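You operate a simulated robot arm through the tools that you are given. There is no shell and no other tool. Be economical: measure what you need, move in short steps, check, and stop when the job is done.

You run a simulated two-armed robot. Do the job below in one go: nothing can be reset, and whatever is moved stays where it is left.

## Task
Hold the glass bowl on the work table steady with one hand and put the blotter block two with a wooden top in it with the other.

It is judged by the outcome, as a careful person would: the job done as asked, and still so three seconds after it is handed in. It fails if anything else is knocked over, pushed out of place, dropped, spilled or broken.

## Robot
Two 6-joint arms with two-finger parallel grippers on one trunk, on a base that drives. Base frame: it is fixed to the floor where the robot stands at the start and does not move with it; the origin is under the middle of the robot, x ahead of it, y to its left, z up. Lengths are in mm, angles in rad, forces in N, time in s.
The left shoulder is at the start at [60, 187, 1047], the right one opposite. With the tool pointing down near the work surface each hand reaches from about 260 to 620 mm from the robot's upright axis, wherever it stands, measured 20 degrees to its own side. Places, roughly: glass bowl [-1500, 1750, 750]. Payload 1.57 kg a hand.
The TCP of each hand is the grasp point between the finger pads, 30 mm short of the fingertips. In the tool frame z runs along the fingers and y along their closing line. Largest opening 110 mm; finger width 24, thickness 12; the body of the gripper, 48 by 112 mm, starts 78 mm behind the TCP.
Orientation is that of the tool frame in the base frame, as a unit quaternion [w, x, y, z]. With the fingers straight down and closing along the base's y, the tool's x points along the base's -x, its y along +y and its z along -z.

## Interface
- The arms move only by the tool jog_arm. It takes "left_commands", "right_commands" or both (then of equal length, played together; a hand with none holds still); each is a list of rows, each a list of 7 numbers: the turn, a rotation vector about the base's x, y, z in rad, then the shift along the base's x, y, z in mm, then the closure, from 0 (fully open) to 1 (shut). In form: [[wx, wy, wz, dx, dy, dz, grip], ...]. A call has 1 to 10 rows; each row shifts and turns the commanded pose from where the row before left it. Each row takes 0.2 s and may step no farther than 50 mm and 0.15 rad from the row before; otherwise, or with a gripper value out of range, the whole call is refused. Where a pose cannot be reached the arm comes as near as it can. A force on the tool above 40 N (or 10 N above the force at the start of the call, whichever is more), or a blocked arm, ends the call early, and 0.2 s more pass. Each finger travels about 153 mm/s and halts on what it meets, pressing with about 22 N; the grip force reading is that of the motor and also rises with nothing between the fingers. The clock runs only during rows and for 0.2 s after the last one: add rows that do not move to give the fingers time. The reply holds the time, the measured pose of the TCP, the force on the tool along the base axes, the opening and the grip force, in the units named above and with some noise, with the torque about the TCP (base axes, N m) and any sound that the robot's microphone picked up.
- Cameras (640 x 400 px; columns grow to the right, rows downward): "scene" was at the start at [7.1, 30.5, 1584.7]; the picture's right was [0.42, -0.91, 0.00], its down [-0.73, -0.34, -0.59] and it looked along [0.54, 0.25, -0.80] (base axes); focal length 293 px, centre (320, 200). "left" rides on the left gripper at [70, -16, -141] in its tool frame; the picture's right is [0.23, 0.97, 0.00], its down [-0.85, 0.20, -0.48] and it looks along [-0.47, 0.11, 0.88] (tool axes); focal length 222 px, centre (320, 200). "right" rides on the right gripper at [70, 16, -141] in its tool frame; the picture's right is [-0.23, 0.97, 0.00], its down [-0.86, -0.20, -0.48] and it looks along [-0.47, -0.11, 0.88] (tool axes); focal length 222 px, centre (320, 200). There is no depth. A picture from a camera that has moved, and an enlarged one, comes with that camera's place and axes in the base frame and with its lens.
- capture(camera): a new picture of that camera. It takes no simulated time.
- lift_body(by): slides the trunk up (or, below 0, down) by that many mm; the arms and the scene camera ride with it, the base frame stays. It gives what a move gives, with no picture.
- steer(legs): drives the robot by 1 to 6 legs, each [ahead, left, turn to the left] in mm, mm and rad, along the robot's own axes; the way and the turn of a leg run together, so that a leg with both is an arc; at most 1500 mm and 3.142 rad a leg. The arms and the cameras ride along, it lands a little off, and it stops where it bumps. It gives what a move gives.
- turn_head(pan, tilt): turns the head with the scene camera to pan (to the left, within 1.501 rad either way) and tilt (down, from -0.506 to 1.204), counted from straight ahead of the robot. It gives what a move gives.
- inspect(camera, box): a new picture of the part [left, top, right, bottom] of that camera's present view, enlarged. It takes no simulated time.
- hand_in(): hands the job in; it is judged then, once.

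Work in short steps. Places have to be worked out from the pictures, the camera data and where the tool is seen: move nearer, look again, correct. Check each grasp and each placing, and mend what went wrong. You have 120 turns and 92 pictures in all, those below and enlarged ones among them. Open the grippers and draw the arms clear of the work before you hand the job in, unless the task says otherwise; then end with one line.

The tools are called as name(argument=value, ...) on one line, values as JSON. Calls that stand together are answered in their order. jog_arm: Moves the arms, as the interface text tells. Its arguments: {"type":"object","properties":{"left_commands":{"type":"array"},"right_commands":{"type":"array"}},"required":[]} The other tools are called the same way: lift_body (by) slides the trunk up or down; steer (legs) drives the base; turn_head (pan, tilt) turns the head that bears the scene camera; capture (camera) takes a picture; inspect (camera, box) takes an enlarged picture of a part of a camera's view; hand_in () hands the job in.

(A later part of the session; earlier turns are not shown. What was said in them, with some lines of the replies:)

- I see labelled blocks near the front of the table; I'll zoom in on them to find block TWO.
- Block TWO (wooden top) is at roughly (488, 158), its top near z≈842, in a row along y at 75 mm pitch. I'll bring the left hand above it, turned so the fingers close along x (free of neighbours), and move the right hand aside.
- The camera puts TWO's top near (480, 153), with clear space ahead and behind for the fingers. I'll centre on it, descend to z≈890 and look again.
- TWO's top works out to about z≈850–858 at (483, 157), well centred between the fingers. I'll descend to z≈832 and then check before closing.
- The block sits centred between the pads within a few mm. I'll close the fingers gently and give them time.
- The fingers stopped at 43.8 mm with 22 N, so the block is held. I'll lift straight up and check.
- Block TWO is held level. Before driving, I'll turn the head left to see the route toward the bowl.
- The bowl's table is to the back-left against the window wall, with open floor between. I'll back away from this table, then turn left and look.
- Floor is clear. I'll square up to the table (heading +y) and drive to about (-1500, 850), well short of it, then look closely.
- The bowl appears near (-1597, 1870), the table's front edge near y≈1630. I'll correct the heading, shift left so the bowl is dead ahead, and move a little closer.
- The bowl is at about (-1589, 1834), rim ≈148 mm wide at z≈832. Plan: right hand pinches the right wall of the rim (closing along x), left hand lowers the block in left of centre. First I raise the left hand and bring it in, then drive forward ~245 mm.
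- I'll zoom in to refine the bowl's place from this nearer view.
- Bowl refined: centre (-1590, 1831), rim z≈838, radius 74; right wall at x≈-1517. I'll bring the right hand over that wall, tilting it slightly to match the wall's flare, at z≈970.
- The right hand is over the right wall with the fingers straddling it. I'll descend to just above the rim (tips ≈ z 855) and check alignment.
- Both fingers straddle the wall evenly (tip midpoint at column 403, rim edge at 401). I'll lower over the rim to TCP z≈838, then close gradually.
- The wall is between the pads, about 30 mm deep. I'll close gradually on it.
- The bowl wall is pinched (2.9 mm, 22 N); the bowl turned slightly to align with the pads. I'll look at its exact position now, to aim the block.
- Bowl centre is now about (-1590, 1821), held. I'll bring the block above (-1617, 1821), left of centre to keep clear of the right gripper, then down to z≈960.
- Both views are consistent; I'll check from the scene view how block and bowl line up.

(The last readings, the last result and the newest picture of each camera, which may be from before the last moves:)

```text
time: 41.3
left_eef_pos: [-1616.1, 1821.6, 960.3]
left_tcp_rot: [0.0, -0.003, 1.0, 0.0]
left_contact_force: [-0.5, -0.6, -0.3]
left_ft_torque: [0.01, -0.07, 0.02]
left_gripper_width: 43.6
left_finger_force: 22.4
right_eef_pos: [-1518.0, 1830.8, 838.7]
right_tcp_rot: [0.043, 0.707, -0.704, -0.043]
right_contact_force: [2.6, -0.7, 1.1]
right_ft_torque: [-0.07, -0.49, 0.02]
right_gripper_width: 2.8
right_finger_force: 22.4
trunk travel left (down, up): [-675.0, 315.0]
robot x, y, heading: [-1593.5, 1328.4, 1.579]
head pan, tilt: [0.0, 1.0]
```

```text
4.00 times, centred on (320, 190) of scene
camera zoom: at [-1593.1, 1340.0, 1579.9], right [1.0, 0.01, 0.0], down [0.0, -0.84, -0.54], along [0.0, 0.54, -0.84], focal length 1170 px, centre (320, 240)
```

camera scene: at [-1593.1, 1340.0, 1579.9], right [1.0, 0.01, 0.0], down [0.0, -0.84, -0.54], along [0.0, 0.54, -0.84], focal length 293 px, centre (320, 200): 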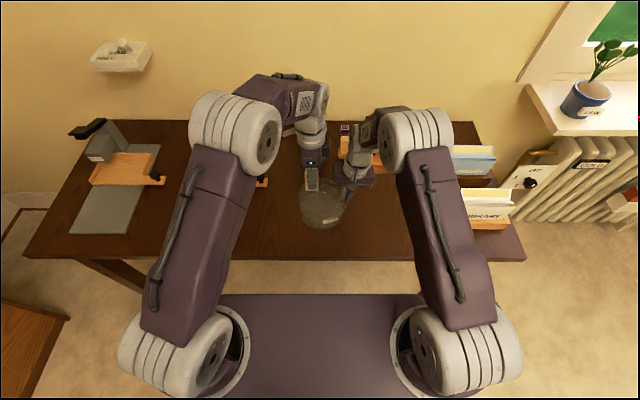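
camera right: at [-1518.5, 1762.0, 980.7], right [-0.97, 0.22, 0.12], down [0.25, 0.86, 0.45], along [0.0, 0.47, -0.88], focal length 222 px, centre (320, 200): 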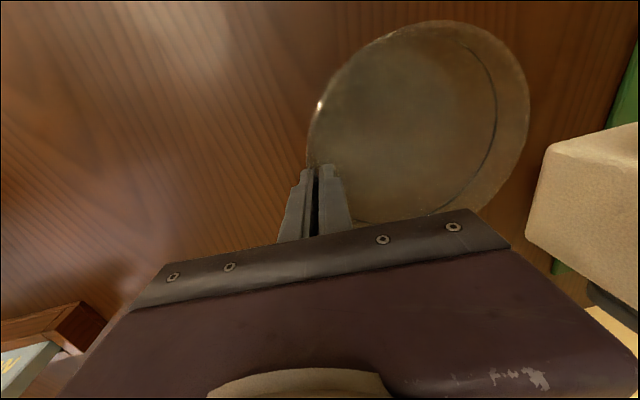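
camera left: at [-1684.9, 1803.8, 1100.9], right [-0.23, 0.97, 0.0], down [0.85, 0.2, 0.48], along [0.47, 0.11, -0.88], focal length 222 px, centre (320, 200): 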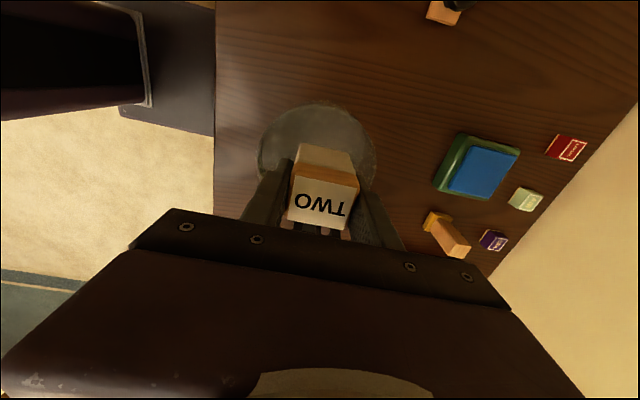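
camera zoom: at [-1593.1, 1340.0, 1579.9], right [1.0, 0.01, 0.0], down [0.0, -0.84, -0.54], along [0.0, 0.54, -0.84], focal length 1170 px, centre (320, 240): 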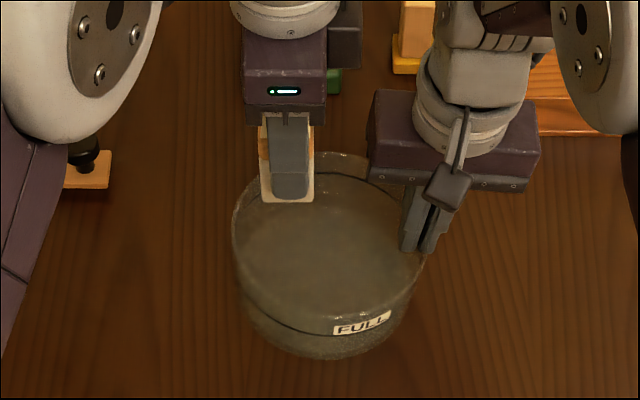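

The block is left of centre by ~27 mm with clear margins all round. I'll lower it until its bottom is just at rim level and look.

jog_arm(left_commands=[[0, 0, 0, 0, -2, -20, 0.85], [0, 0, 0, 0, 0, -20, 0.85], [0, 0, 0, 0, 0, -12, 0.85], [0, 0, 0, 0, 0, 0, 0.85]])

inspect(camera="scene", box=[270, 140, 370, 240])

capture(camera="left")

```text
time: 42.3
left_eef_pos: [-1616.1, 1819.2, 909.3]
left_tcp_rot: [0.0, -0.003, 1.0, 0.0]
left_contact_force: [-0.6, -0.5, -0.8]
left_ft_torque: [0.01, -0.01, 0.0]
left_gripper_width: 43.6
left_finger_force: 21.9
right_eef_pos: [-1519.3, 1831.6, 838.2]
right_tcp_rot: [0.043, 0.707, -0.704, -0.042]
right_contact_force: [1.3, -0.5, -0.1]
right_ft_torque: [-0.06, -0.53, 0.0]
right_gripper_width: 2.6
right_finger_force: 22.0
trunk travel left (down, up): [-675.0, 315.0]
robot x, y, heading: [-1597.4, 1332.0, 1.577]
head pan, tilt: [0.0, 1.0]
```

```text
4.00 times, centred on (320, 190) of scene
camera zoom: at [-1593.1, 1340.1, 1579.9], right [1.0, 0.01, 0.0], down [0.0, -0.84, -0.54], along [0.0, 0.54, -0.84], focal length 1170 px, centre (320, 240)
```

zoom: 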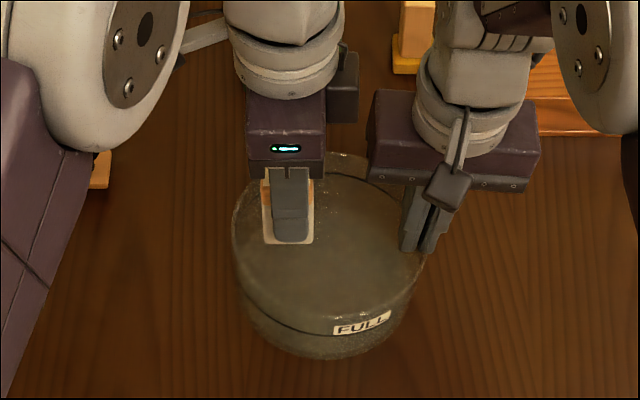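

```text
55 pictures are left
camera left: at [-1685.3, 1802.2, 1050.0], right [-0.23, 0.97, 0.0], down [0.85, 0.2, 0.48], along [0.47, 0.11, -0.88], focal length 222 px, centre (320, 200)
```

left: 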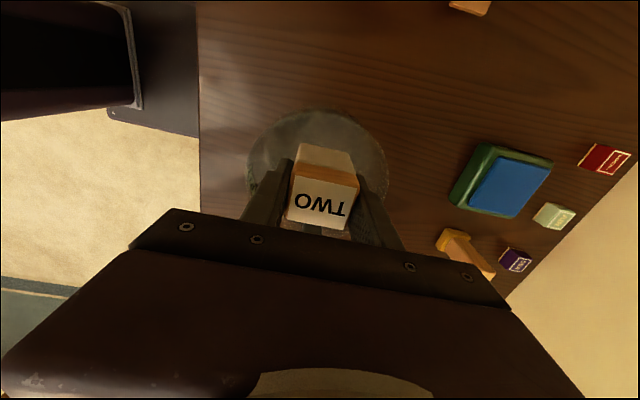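

Alignment still good. I'll lower into the bowl, with small final steps, watching the force.

jog_arm(left_commands=[[0, 0, 0, 0, 0, -18, 0.85], [0, 0, 0, 0, 0, -18, 0.85], [0, 0, 0, 0, 0, -14, 0.85], [0, 0, 0, 0, 0, -8, 0.85], [0, 0, 0, 0, 0, -4, 0.85], [0, 0, 0, 0, 0, 0, 0.85]])

inspect(camera="scene", box=[270, 140, 370, 240])

```text
time: 43.7
left_eef_pos: [-1618.2, 1820.6, 845.7]
left_tcp_rot: [-0.001, -0.002, 1.0, 0.0]
left_contact_force: [0.7, -0.5, -0.5]
left_ft_torque: [0.0, -0.02, -0.01]
left_gripper_width: 43.6
left_finger_force: 22.1
right_eef_pos: [-1518.8, 1831.4, 838.2]
right_tcp_rot: [0.043, 0.708, -0.704, -0.042]
right_contact_force: [1.8, -1.4, -0.2]
right_ft_torque: [-0.1, -0.53, 0.03]
right_gripper_width: 2.6
right_finger_force: 21.8
trunk travel left (down, up): [-675.0, 315.0]
robot x, y, heading: [-1595.1, 1331.9, 1.571]
head pan, tilt: [0.0, 1.0]
```

```text
4.00 times, centred on (320, 190) of scene
camera zoom: at [-1593.1, 1340.1, 1579.9], right [1.0, 0.01, 0.0], down [0.0, -0.84, -0.54], along [0.0, 0.54, -0.84], focal length 1170 px, centre (320, 240)
```

zoom: 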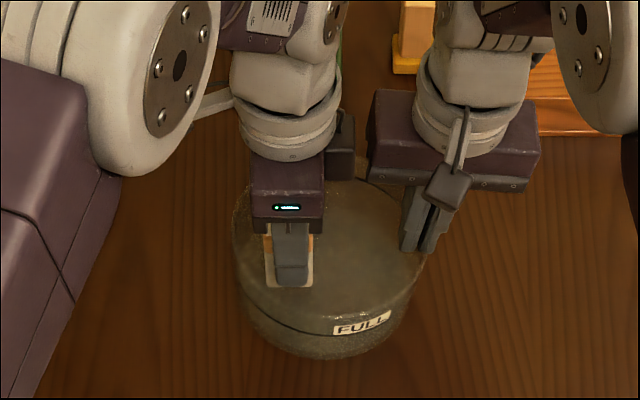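

No contact yet; I'll continue in 2–3 mm steps until the floor of the bowl is felt.

jog_arm(left_commands=[[0, 0, 0, 0, 0, -3, 0.85], [0, 0, 0, 0, 0, -3, 0.85], [0, 0, 0, 0, 0, -2, 0.85], [0, 0, 0, 0, 0, 0, 0.85]])

```text
time: 44.7
left_eef_pos: [-1616.8, 1820.6, 838.2]
left_tcp_rot: [-0.001, -0.003, 1.0, 0.0]
left_contact_force: [-0.2, 0.8, -1.0]
left_ft_torque: [-0.02, -0.02, 0.0]
left_gripper_width: 43.6
left_finger_force: 21.8
right_eef_pos: [-1518.5, 1832.1, 839.1]
right_tcp_rot: [0.043, 0.708, -0.703, -0.043]
right_contact_force: [0.8, -0.7, -1.0]
right_ft_torque: [-0.08, -0.5, 0.02]
right_gripper_width: 2.7
right_finger_force: 22.0
trunk travel left (down, up): [-675.0, 315.0]
robot x, y, heading: [-1591.1, 1329.1, 1.572]
head pan, tilt: [0.0, 1.0]
```

Still free. Continue down gently.

jog_arm(left_commands=[[0, 0, 0, 0, 0, -2, 0.85], [0, 0, 0, 0, 0, -1.5, 0.85], [0, 0, 0, 0, 0, 0, 0.85]])

jog_arm(left_commands=[[0, 0, 0, 0, 0, -1.5, 0.85], [0, 0, 0, 0, 0, 0, 0.85]])

```text
time: 45.5
left_eef_pos: [-1617.4, 1819.5, 835.2]
left_tcp_rot: [0.0, -0.002, 1.0, 0.0]
left_contact_force: [-0.2, 0.0, -1.7]
left_ft_torque: [0.02, -0.02, 0.0]
left_gripper_width: 43.7
left_finger_force: 21.9
right_eef_pos: [-1518.3, 1831.0, 838.4]
right_tcp_rot: [0.043, 0.708, -0.704, -0.042]
right_contact_force: [1.3, -0.4, -0.9]
right_ft_torque: [-0.06, -0.51, 0.04]
right_gripper_width: 2.4
right_finger_force: 21.9
trunk travel left (down, up): [-675.0, 315.0]
robot x, y, heading: [-1593.0, 1332.1, 1.579]
head pan, tilt: [0.0, 1.0]
```

```text
time: 46.1
left_eef_pos: [-1617.2, 1819.6, 833.9]
left_tcp_rot: [0.001, -0.003, 1.0, 0.0]
left_contact_force: [-0.6, 1.6, -1.1]
left_ft_torque: [-0.03, -0.02, 0.02]
left_gripper_width: 43.8
left_finger_force: 21.6
right_eef_pos: [-1519.7, 1831.8, 838.8]
right_tcp_rot: [0.042, 0.708, -0.704, -0.043]
right_contact_force: [-0.4, -0.8, -0.5]
right_ft_torque: [-0.08, -0.5, 0.05]
right_gripper_width: 2.4
right_finger_force: 22.0
trunk travel left (down, up): [-675.0, 315.0]
robot x, y, heading: [-1594.1, 1331.2, 1.577]
head pan, tilt: [0.0, 1.0]
```

No contact yet; this table may be ~10 mm lower. I'll keep going in 2 mm steps.

jog_arm(left_commands=[[0, 0, 0, 0, 0, -2, 0.85], [0, 0, 0, 0, 0, -1.5, 0.85], [0, 0, 0, 0, 0, 0, 0.85]])

jog_arm(left_commands=[[0, 0, 0, 0, 0, -2, 0.85], [0, 0, 0, 0, 0, -1, 0.85], [0, 0, 0, 0, 0, 0, 0.85]])

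inspect(camera="scene", box=[270, 140, 370, 240])

```text
time: 46.9
left_eef_pos: [-1617.7, 1819.4, 830.4]
left_tcp_rot: [0.0, -0.003, 1.0, 0.0]
left_contact_force: [-0.3, -0.5, -1.1]
left_ft_torque: [-0.02, -0.02, -0.01]
left_gripper_width: 43.8
left_finger_force: 22.0
right_eef_pos: [-1518.6, 1832.1, 838.5]
right_tcp_rot: [0.042, 0.708, -0.704, -0.042]
right_contact_force: [1.1, -0.7, 0.0]
right_ft_torque: [-0.03, -0.5, 0.02]
right_gripper_width: 2.4
right_finger_force: 21.7
trunk travel left (down, up): [-675.0, 315.0]
robot x, y, heading: [-1591.6, 1331.5, 1.573]
head pan, tilt: [0.0, 1.0]
```

```text
time: 47.7
left_eef_pos: [-1618.6, 1820.3, 827.1]
left_tcp_rot: [0.001, -0.003, 1.0, 0.0]
left_contact_force: [-0.2, -1.6, 0.6]
left_ft_torque: [0.0, 0.02, 0.03]
left_gripper_width: 43.8
left_finger_force: 22.5
right_eef_pos: [-1519.4, 1832.0, 838.3]
right_tcp_rot: [0.043, 0.708, -0.704, -0.042]
right_contact_force: [0.1, 0.6, -2.1]
right_ft_torque: [-0.05, -0.55, -0.05]
right_gripper_width: 2.7
right_finger_force: 22.0
trunk travel left (down, up): [-675.0, 315.0]
robot x, y, heading: [-1592.2, 1332.3, 1.578]
head pan, tilt: [0.0, 1.0]
```

```text
4.00 times, centred on (320, 190) of scene
camera zoom: at [-1593.3, 1340.2, 1579.9], right [1.0, 0.01, 0.0], down [0.0, -0.84, -0.54], along [0.0, 0.54, -0.84], focal length 1170 px, centre (320, 240)
```

zoom: 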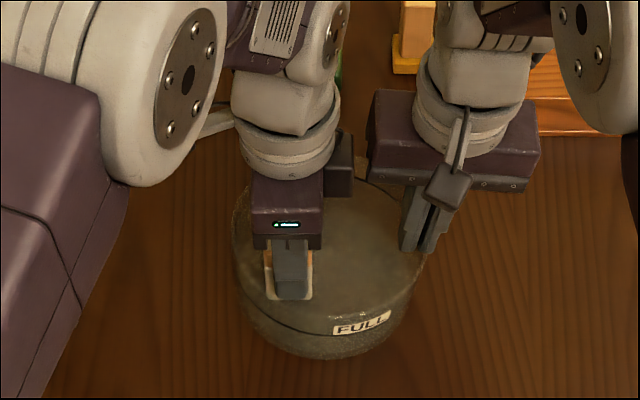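

Readings hint at nearly touching. I'll go 1–1.5 mm at a time.

jog_arm(left_commands=[[0, 0, 0, 0, 0, -1.5, 0.85], [0, 0, 0, 0, 0, 0, 0.85]])

jog_arm(left_commands=[[0, 0, 0, 0, 0, -1.5, 0.85], [0, 0, 0, 0, 0, 0, 0.85]])

jog_arm(left_commands=[[0, 0, 0, 0, 0, -1.5, 0.85], [0, 0, 0, 0, 0, 0, 0.85]])

```text
time: 48.3
left_eef_pos: [-1619.2, 1820.5, 824.8]
left_tcp_rot: [0.001, -0.002, 1.0, 0.0]
left_contact_force: [0.9, -1.0, 3.4]
left_ft_torque: [0.04, -0.01, -0.03]
left_gripper_width: 43.6
left_finger_force: 21.5
right_eef_pos: [-1520.1, 1831.9, 837.7]
right_tcp_rot: [0.043, 0.708, -0.704, -0.043]
right_contact_force: [-3.0, 0.8, -3.0]
right_ft_torque: [-0.04, -0.5, -0.05]
right_gripper_width: 2.9
right_finger_force: 22.1
trunk travel left (down, up): [-675.0, 315.0]
robot x, y, heading: [-1591.7, 1329.4, 1.579]
head pan, tilt: [0.0, 1.0]
```

```text
time: 48.9
left_eef_pos: [-1618.8, 1821.1, 823.8]
left_tcp_rot: [0.001, -0.003, 1.0, 0.0]
left_contact_force: [1.5, 0.7, 3.2]
left_ft_torque: [0.11, -0.03, -0.05]
left_gripper_width: 43.6
left_finger_force: 22.1
right_eef_pos: [-1518.9, 1831.2, 839.0]
right_tcp_rot: [0.043, 0.708, -0.704, -0.042]
right_contact_force: [-4.7, 0.6, -2.1]
right_ft_torque: [-0.06, -0.5, 0.0]
right_gripper_width: 3.2
right_finger_force: 21.7
trunk travel left (down, up): [-675.0, 315.0]
robot x, y, heading: [-1594.9, 1330.8, 1.576]
head pan, tilt: [0.0, 1.0]
```

```text
time: 49.5
left_eef_pos: [-1618.4, 1819.7, 823.2]
left_tcp_rot: [0.001, -0.003, 1.0, 0.0]
left_contact_force: [0.6, 0.3, 2.9]
left_ft_torque: [0.06, -0.01, 0.01]
left_gripper_width: 43.6
left_finger_force: 22.1
right_eef_pos: [-1518.1, 1831.9, 838.2]
right_tcp_rot: [0.043, 0.707, -0.704, -0.042]
right_contact_force: [-4.6, 0.2, -1.8]
right_ft_torque: [-0.06, -0.5, -0.04]
right_gripper_width: 3.7
right_finger_force: 21.6
trunk travel left (down, up): [-675.0, 315.0]
robot x, y, heading: [-1591.3, 1331.9, 1.576]
head pan, tilt: [0.0, 1.0]
```

Contact: about 3–4 N, with the right hand feeling the matching load; the pinched bowl seems to be yielding slightly down. One more small step tells if it is seated.

jog_arm(left_commands=[[0, 0, 0, 0, 0, -1.5, 0.85], [0, 0, 0, 0, 0, 0, 0.85]])

inspect(camera="scene", box=[270, 140, 370, 240])

capture(camera="right")

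capture(camera="left")

```text
time: 50.1
left_eef_pos: [-1618.1, 1820.6, 821.9]
left_tcp_rot: [0.0, -0.003, 1.0, 0.0]
left_contact_force: [2.7, 1.1, 3.0]
left_ft_torque: [0.11, -0.03, -0.01]
left_gripper_width: 43.7
left_finger_force: 22.0
right_eef_pos: [-1520.6, 1831.6, 838.1]
right_tcp_rot: [0.042, 0.708, -0.704, -0.042]
right_contact_force: [-4.7, -0.1, -0.6]
right_ft_torque: [-0.06, -0.46, 0.05]
right_gripper_width: 4.1
right_finger_force: 22.1
trunk travel left (down, up): [-675.0, 315.0]
robot x, y, heading: [-1593.3, 1329.2, 1.576]
head pan, tilt: [0.0, 1.0]
```

```text
4.00 times, centred on (320, 190) of scene
camera zoom: at [-1594.1, 1339.9, 1579.9], right [1.0, 0.01, 0.0], down [0.01, -0.84, -0.54], along [0.0, 0.54, -0.84], focal length 1170 px, centre (320, 240)
```

zoom: 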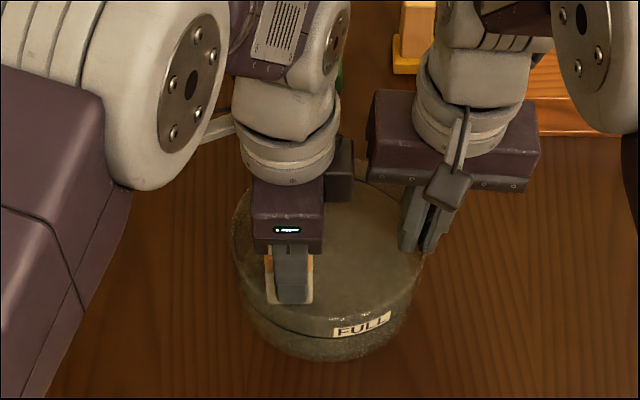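

```text
51 pictures are left
camera right: at [-1519.2, 1761.9, 980.9], right [-0.97, 0.22, 0.12], down [0.25, 0.86, 0.45], along [0.0, 0.47, -0.88], focal length 222 px, centre (320, 200)
```

right: 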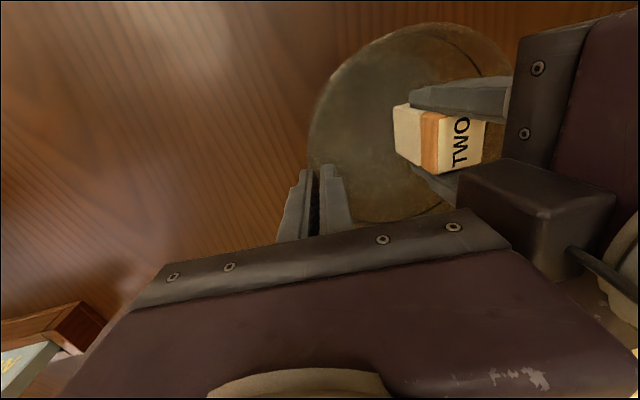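

```text
50 pictures are left
camera left: at [-1687.1, 1802.2, 961.4], right [-0.23, 0.97, 0.0], down [0.85, 0.2, 0.48], along [0.47, 0.11, -0.88], focal length 222 px, centre (320, 200)
```

left: 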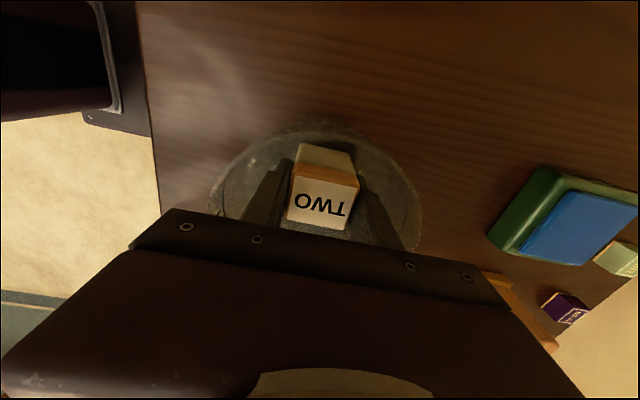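

The force stays ~3 N while the pinch widens: the bowl's left side had been tipped up slightly by the pinch and is settling. I'll continue gently until it sits on the table.

jog_arm(left_commands=[[0, 0, 0, 0, 0, -1.5, 0.85], [0, 0, 0, 0, 0, 0, 0.85]])

jog_arm(left_commands=[[0, 0, 0, 0, 0, -1.5, 0.85], [0, 0, 0, 0, 0, 0, 0.85]])

```text
time: 50.7
left_eef_pos: [-1617.7, 1819.6, 819.6]
left_tcp_rot: [0.001, -0.002, 1.0, 0.0]
left_contact_force: [1.8, 0.7, 3.9]
left_ft_torque: [0.08, -0.02, -0.01]
left_gripper_width: 43.6
left_finger_force: 22.4
right_eef_pos: [-1519.9, 1831.2, 838.6]
right_tcp_rot: [0.042, 0.708, -0.704, -0.041]
right_contact_force: [-4.6, 0.2, -1.5]
right_ft_torque: [-0.18, -0.48, -0.05]
right_gripper_width: 4.4
right_finger_force: 21.8
trunk travel left (down, up): [-675.0, 315.0]
robot x, y, heading: [-1593.0, 1332.8, 1.578]
head pan, tilt: [0.0, 1.0]
```

```text
time: 51.3
left_eef_pos: [-1617.1, 1820.8, 818.1]
left_tcp_rot: [0.0, -0.003, 1.0, 0.001]
left_contact_force: [2.5, 1.8, 8.9]
left_ft_torque: [-0.01, 0.02, -0.04]
left_gripper_width: 43.5
left_finger_force: 22.2
right_eef_pos: [-1519.6, 1830.6, 839.2]
right_tcp_rot: [0.043, 0.707, -0.704, -0.042]
right_contact_force: [-6.6, -0.2, -2.2]
right_ft_torque: [-0.58, -0.54, -0.18]
right_gripper_width: 4.8
right_finger_force: 21.8
trunk travel left (down, up): [-675.0, 315.0]
robot x, y, heading: [-1595.1, 1328.6, 1.572]
head pan, tilt: [0.0, 1.0]
```

Force rose to 9 N: the bowl is seated and the block rests on its floor. I'll open the left fingers just enough to clear the block and check.

jog_arm(left_commands=[[0, 0, 0, 0, 0, 0.5, 0.58], [0, 0, 0, 0, 0, 0, 0.5], [0, 0, 0, 0, 0, 0, 0.44], [0, 0, 0, 0, 0, 0, 0.44]])

capture(camera="right")

capture(camera="left")

```text
time: 52.3
left_eef_pos: [-1619.0, 1818.2, 818.0]
left_tcp_rot: [0.0, -0.003, 1.0, -0.001]
left_contact_force: [0.0, -0.6, 0.5]
left_ft_torque: [-0.03, 0.04, -0.01]
left_gripper_width: 61.5
left_finger_force: 0.0
right_eef_pos: [-1519.4, 1832.0, 838.9]
right_tcp_rot: [0.043, 0.708, -0.704, -0.042]
right_contact_force: [2.3, -0.6, 0.0]
right_ft_torque: [-0.1, -0.62, 0.01]
right_gripper_width: 4.4
right_finger_force: 22.0
trunk travel left (down, up): [-675.0, 315.0]
robot x, y, heading: [-1591.3, 1331.3, 1.579]
head pan, tilt: [0.0, 1.0]
```

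```text
49 pictures are left
camera right: at [-1518.5, 1761.8, 980.9], right [-0.97, 0.22, 0.12], down [0.25, 0.86, 0.45], along [0.0, 0.47, -0.88], focal length 222 px, centre (320, 200)
```

right: 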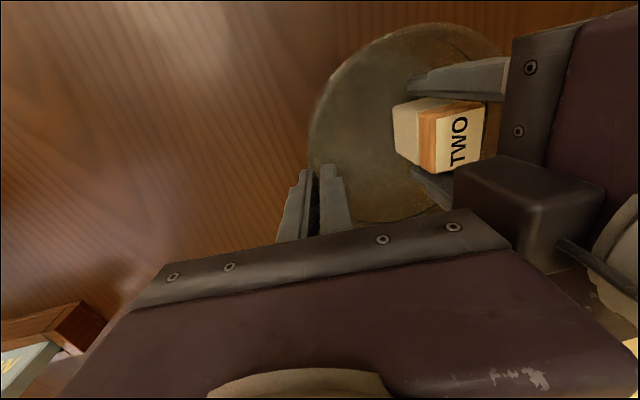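

```text
48 pictures are left
camera left: at [-1686.7, 1801.9, 958.6], right [-0.23, 0.97, 0.0], down [0.85, 0.2, 0.48], along [0.47, 0.11, -0.88], focal length 222 px, centre (320, 200)
```

left: 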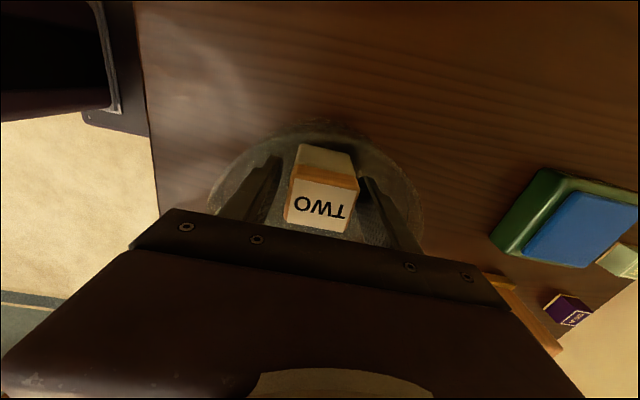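

The block stands free and upright on the bowl floor. I'll raise the left hand straight up, slowly first.

jog_arm(left_commands=[[0, 0, 0, 0, 2, 10, 0.44], [0, 0, 0, 0, 0, 15, 0.44], [0, 0, 0, 0, 0, 20, 0.44], [0, 0, 0, 0, 0, 30, 0.44], [0, 0, 0, 0, 0, 40, 0.44], [0, 0, 0, 0, 0, 40, 0.44], [0, 0, 0, -15, -5, 20, 0.44], [0, 0, 0, -25, -10, 10, 0.44], [0, 0, 0, -25, -10, 10, 0.44], [0, 0, 0, 0, 0, 0, 0.44]])

inspect(camera="scene", box=[270, 140, 370, 240])

capture(camera="right")

```text
time: 54.5
left_eef_pos: [-1683.3, 1793.4, 1013.5]
left_tcp_rot: [0.0, -0.003, 1.0, 0.001]
left_contact_force: [0.0, -0.2, -0.1]
left_ft_torque: [-0.02, 0.03, -0.01]
left_gripper_width: 61.3
left_finger_force: 0.1
right_eef_pos: [-1518.6, 1831.3, 838.4]
right_tcp_rot: [0.042, 0.708, -0.703, -0.042]
right_contact_force: [1.6, -0.9, 0.4]
right_ft_torque: [-0.09, -0.61, 0.02]
right_gripper_width: 4.0
right_finger_force: 21.7
trunk travel left (down, up): [-675.0, 315.0]
robot x, y, heading: [-1590.0, 1324.6, 1.58]
head pan, tilt: [0.0, 1.0]
```

```text
4.00 times, centred on (320, 190) of scene
camera zoom: at [-1592.8, 1339.9, 1579.9], right [1.0, 0.01, 0.0], down [0.0, -0.84, -0.54], along [0.0, 0.54, -0.84], focal length 1170 px, centre (320, 240)
```

zoom: 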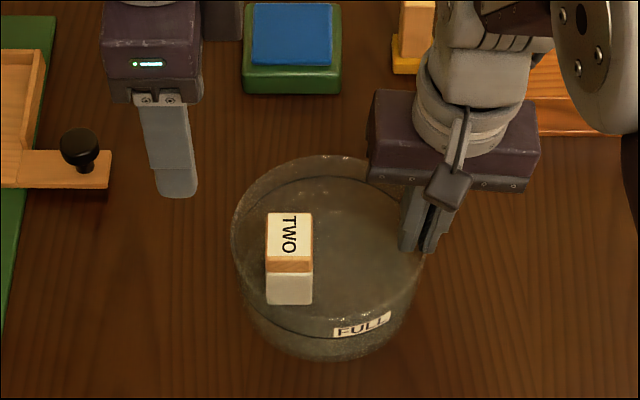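

```text
46 pictures are left
camera right: at [-1518.4, 1761.9, 980.9], right [-0.97, 0.22, 0.12], down [0.25, 0.86, 0.45], along [0.0, 0.47, -0.88], focal length 222 px, centre (320, 200)
```

right: 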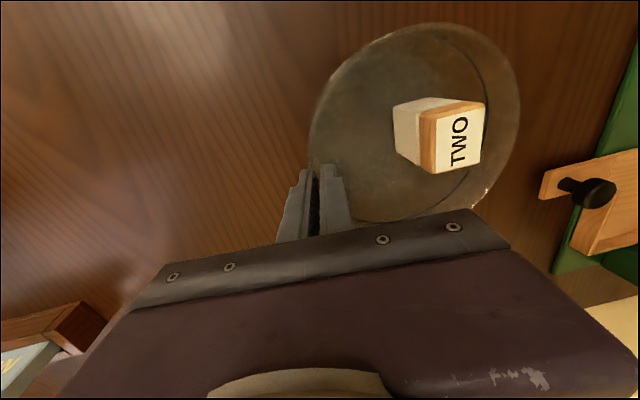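

Block TWO stands upright in the bowl. Now I release the right hand very gradually so the bowl settles softly.

jog_arm(right_commands=[[0, 0, 0, 0, 0, 0, 0.965], [0, 0, 0, 0, 0, 0, 0.958], [0, 0, 0, 0, 0, 0, 0.95], [0, 0, 0, 0, 0, 0, 0.942], [0, 0, 0, 0, 0, 0, 0.934], [0, 0, 0, 0, 0, 0, 0.925], [0, 0, 0, 0, 0, 0, 0.91], [0, 0, 0, 0, 0, 0, 0.89], [0, 0, 0, 0, 0, 0, 0.86], [0, 0, 0, 0, 0, 0, 0.8]])

jog_arm(right_commands=[[0, 0, 0, 0, 0, 0, 0.7], [0, 0, 0, 0, 0, 0, 0.6], [0, 0, 0, 0, 0, 0, 0.5], [0, 0, 0, 0, 0, 0, 0.5]])

inspect(camera="scene", box=[270, 140, 370, 240])

capture(camera="right")

```text
time: 56.7
left_eef_pos: [-1683.8, 1794.5, 1013.5]
left_tcp_rot: [0.0, -0.003, 1.0, 0.0]
left_contact_force: [-0.4, 0.1, -1.2]
left_ft_torque: [0.04, -0.03, -0.02]
left_gripper_width: 61.8
left_finger_force: 0.1
right_eef_pos: [-1519.7, 1832.0, 838.4]
right_tcp_rot: [0.043, 0.707, -0.704, -0.042]
right_contact_force: [-1.2, 0.2, -0.2]
right_ft_torque: [0.0, 0.01, 0.0]
right_gripper_width: 22.1
right_finger_force: 0.1
trunk travel left (down, up): [-675.0, 315.0]
robot x, y, heading: [-1594.7, 1329.7, 1.576]
head pan, tilt: [0.0, 1.0]
```

```text
time: 57.7
left_eef_pos: [-1684.0, 1794.0, 1014.1]
left_tcp_rot: [0.001, -0.003, 1.0, 0.0]
left_contact_force: [0.1, 0.9, 0.1]
left_ft_torque: [-0.03, 0.02, 0.0]
left_gripper_width: 61.9
left_finger_force: 0.1
right_eef_pos: [-1518.9, 1830.9, 839.5]
right_tcp_rot: [0.043, 0.707, -0.704, -0.043]
right_contact_force: [0.5, 0.2, -0.5]
right_ft_torque: [0.04, 0.02, -0.02]
right_gripper_width: 55.0
right_finger_force: 0.1
trunk travel left (down, up): [-675.0, 315.0]
robot x, y, heading: [-1593.0, 1331.0, 1.574]
head pan, tilt: [0.0, 1.0]
```

```text
4.00 times, centred on (320, 190) of scene
camera zoom: at [-1593.3, 1340.1, 1579.9], right [1.0, 0.01, 0.0], down [0.0, -0.84, -0.54], along [0.0, 0.54, -0.84], focal length 1170 px, centre (320, 240)
```

zoom: 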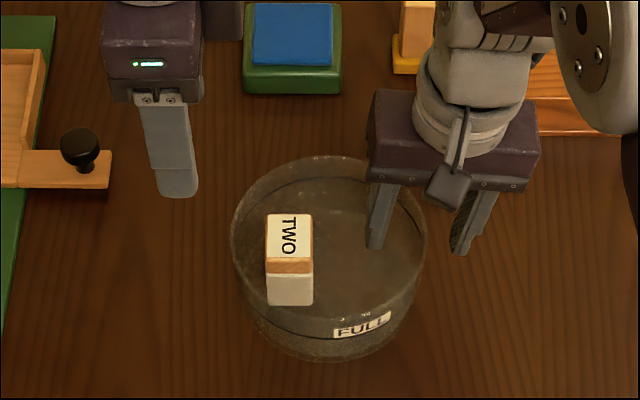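

```text
44 pictures are left
camera right: at [-1518.7, 1762.1, 980.8], right [-0.97, 0.22, 0.12], down [0.25, 0.86, 0.45], along [0.0, 0.47, -0.88], focal length 222 px, centre (320, 200)
```

right: 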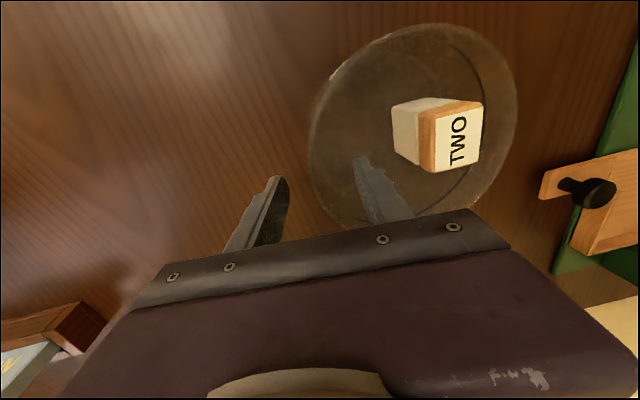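

The bowl settled flat with the block upright. I'll lift the right hand straight out and draw both arms clear toward the robot.

jog_arm(right_commands=[[0, 0, 0, 0, 0, 15, 0.5], [0, 0, 0, 0, 0, 25, 0.5], [0, 0, 0, 0, 0, 30, 0.5], [0, 0, 0, 0, 0, 40, 0.5], [0, 0, 0, 0, 0, 40, 0.5], [0, 0, 0, 20, -15, 20, 0.5], [0, 0, 0, 25, -25, 0, 0.3], [0, 0, 0, 25, -25, 0, 0], [0, 0, 0, 25, -25, 0, 0], [0, 0, 0, 0, 0, 0, 0]], left_commands=[[0, 0, 0, 0, 0, 10, 0.44], [0, 0, 0, 0, 0, 15, 0.44], [0, 0, 0, 0, 0, 15, 0.44], [0, 0, 0, 0, -20, 0, 0.44], [0, 0, 0, 0, -25, 0, 0.44], [0, 0, 0, 0, -25, 0, 0.44], [0, 0, 0, -10, -25, 0, 0.3], [0, 0, 0, -10, 0, 0, 0], [0, 0, 0, 0, 0, 0, 0], [0, 0, 0, 0, 0, 0, 0]])

capture(camera="scene")

inspect(camera="scene", box=[260, 140, 380, 240])

```text
time: 59.9
left_eef_pos: [-1703.4, 1700.8, 1053.7]
left_tcp_rot: [0.001, -0.002, 1.0, 0.0]
left_contact_force: [0.1, -0.2, -0.4]
left_ft_torque: [-0.05, -0.03, 0.03]
left_gripper_width: 110.2
left_finger_force: 0.1
right_eef_pos: [-1423.9, 1741.6, 1005.2]
right_tcp_rot: [0.043, 0.708, -0.704, -0.042]
right_contact_force: [-0.7, 0.4, 0.7]
right_ft_torque: [0.01, 0.04, 0.02]
right_gripper_width: 109.8
right_finger_force: 0.0
trunk travel left (down, up): [-675.0, 315.0]
robot x, y, heading: [-1594.3, 1330.1, 1.581]
head pan, tilt: [0.0, 1.0]
```

```text
43 pictures are left
camera scene: at [-1594.1, 1340.4, 1579.9], right [1.0, 0.01, 0.0], down [0.01, -0.84, -0.54], along [0.0, 0.54, -0.84], focal length 293 px, centre (320, 200)
```

scene: 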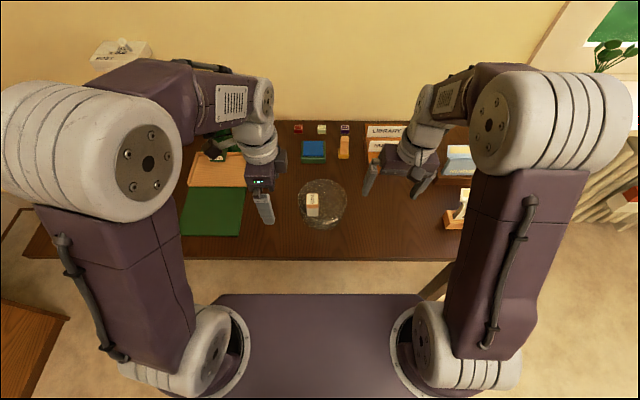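

```text
4.00 times, centred on (320, 190) of scene
camera zoom: at [-1594.1, 1340.4, 1579.9], right [1.0, 0.01, 0.0], down [0.01, -0.84, -0.54], along [0.0, 0.54, -0.84], focal length 1170 px, centre (320, 240)
```

zoom: 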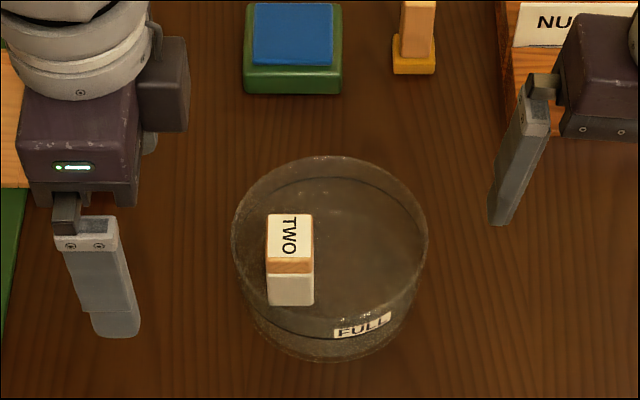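

Block TWO stands in the bowl, both hands are open and clear, and nothing else has been disturbed. I'll hand in.

hand_in()

```text
The job is handed in.
```

Blotter block two is standing upright in the glass bowl: the right hand held the bowl's rim while the left put the block in. The bowl turned slightly and shifted about 10 mm when gripped, both hands are now open and clear, and I saw nothing else disturbed.
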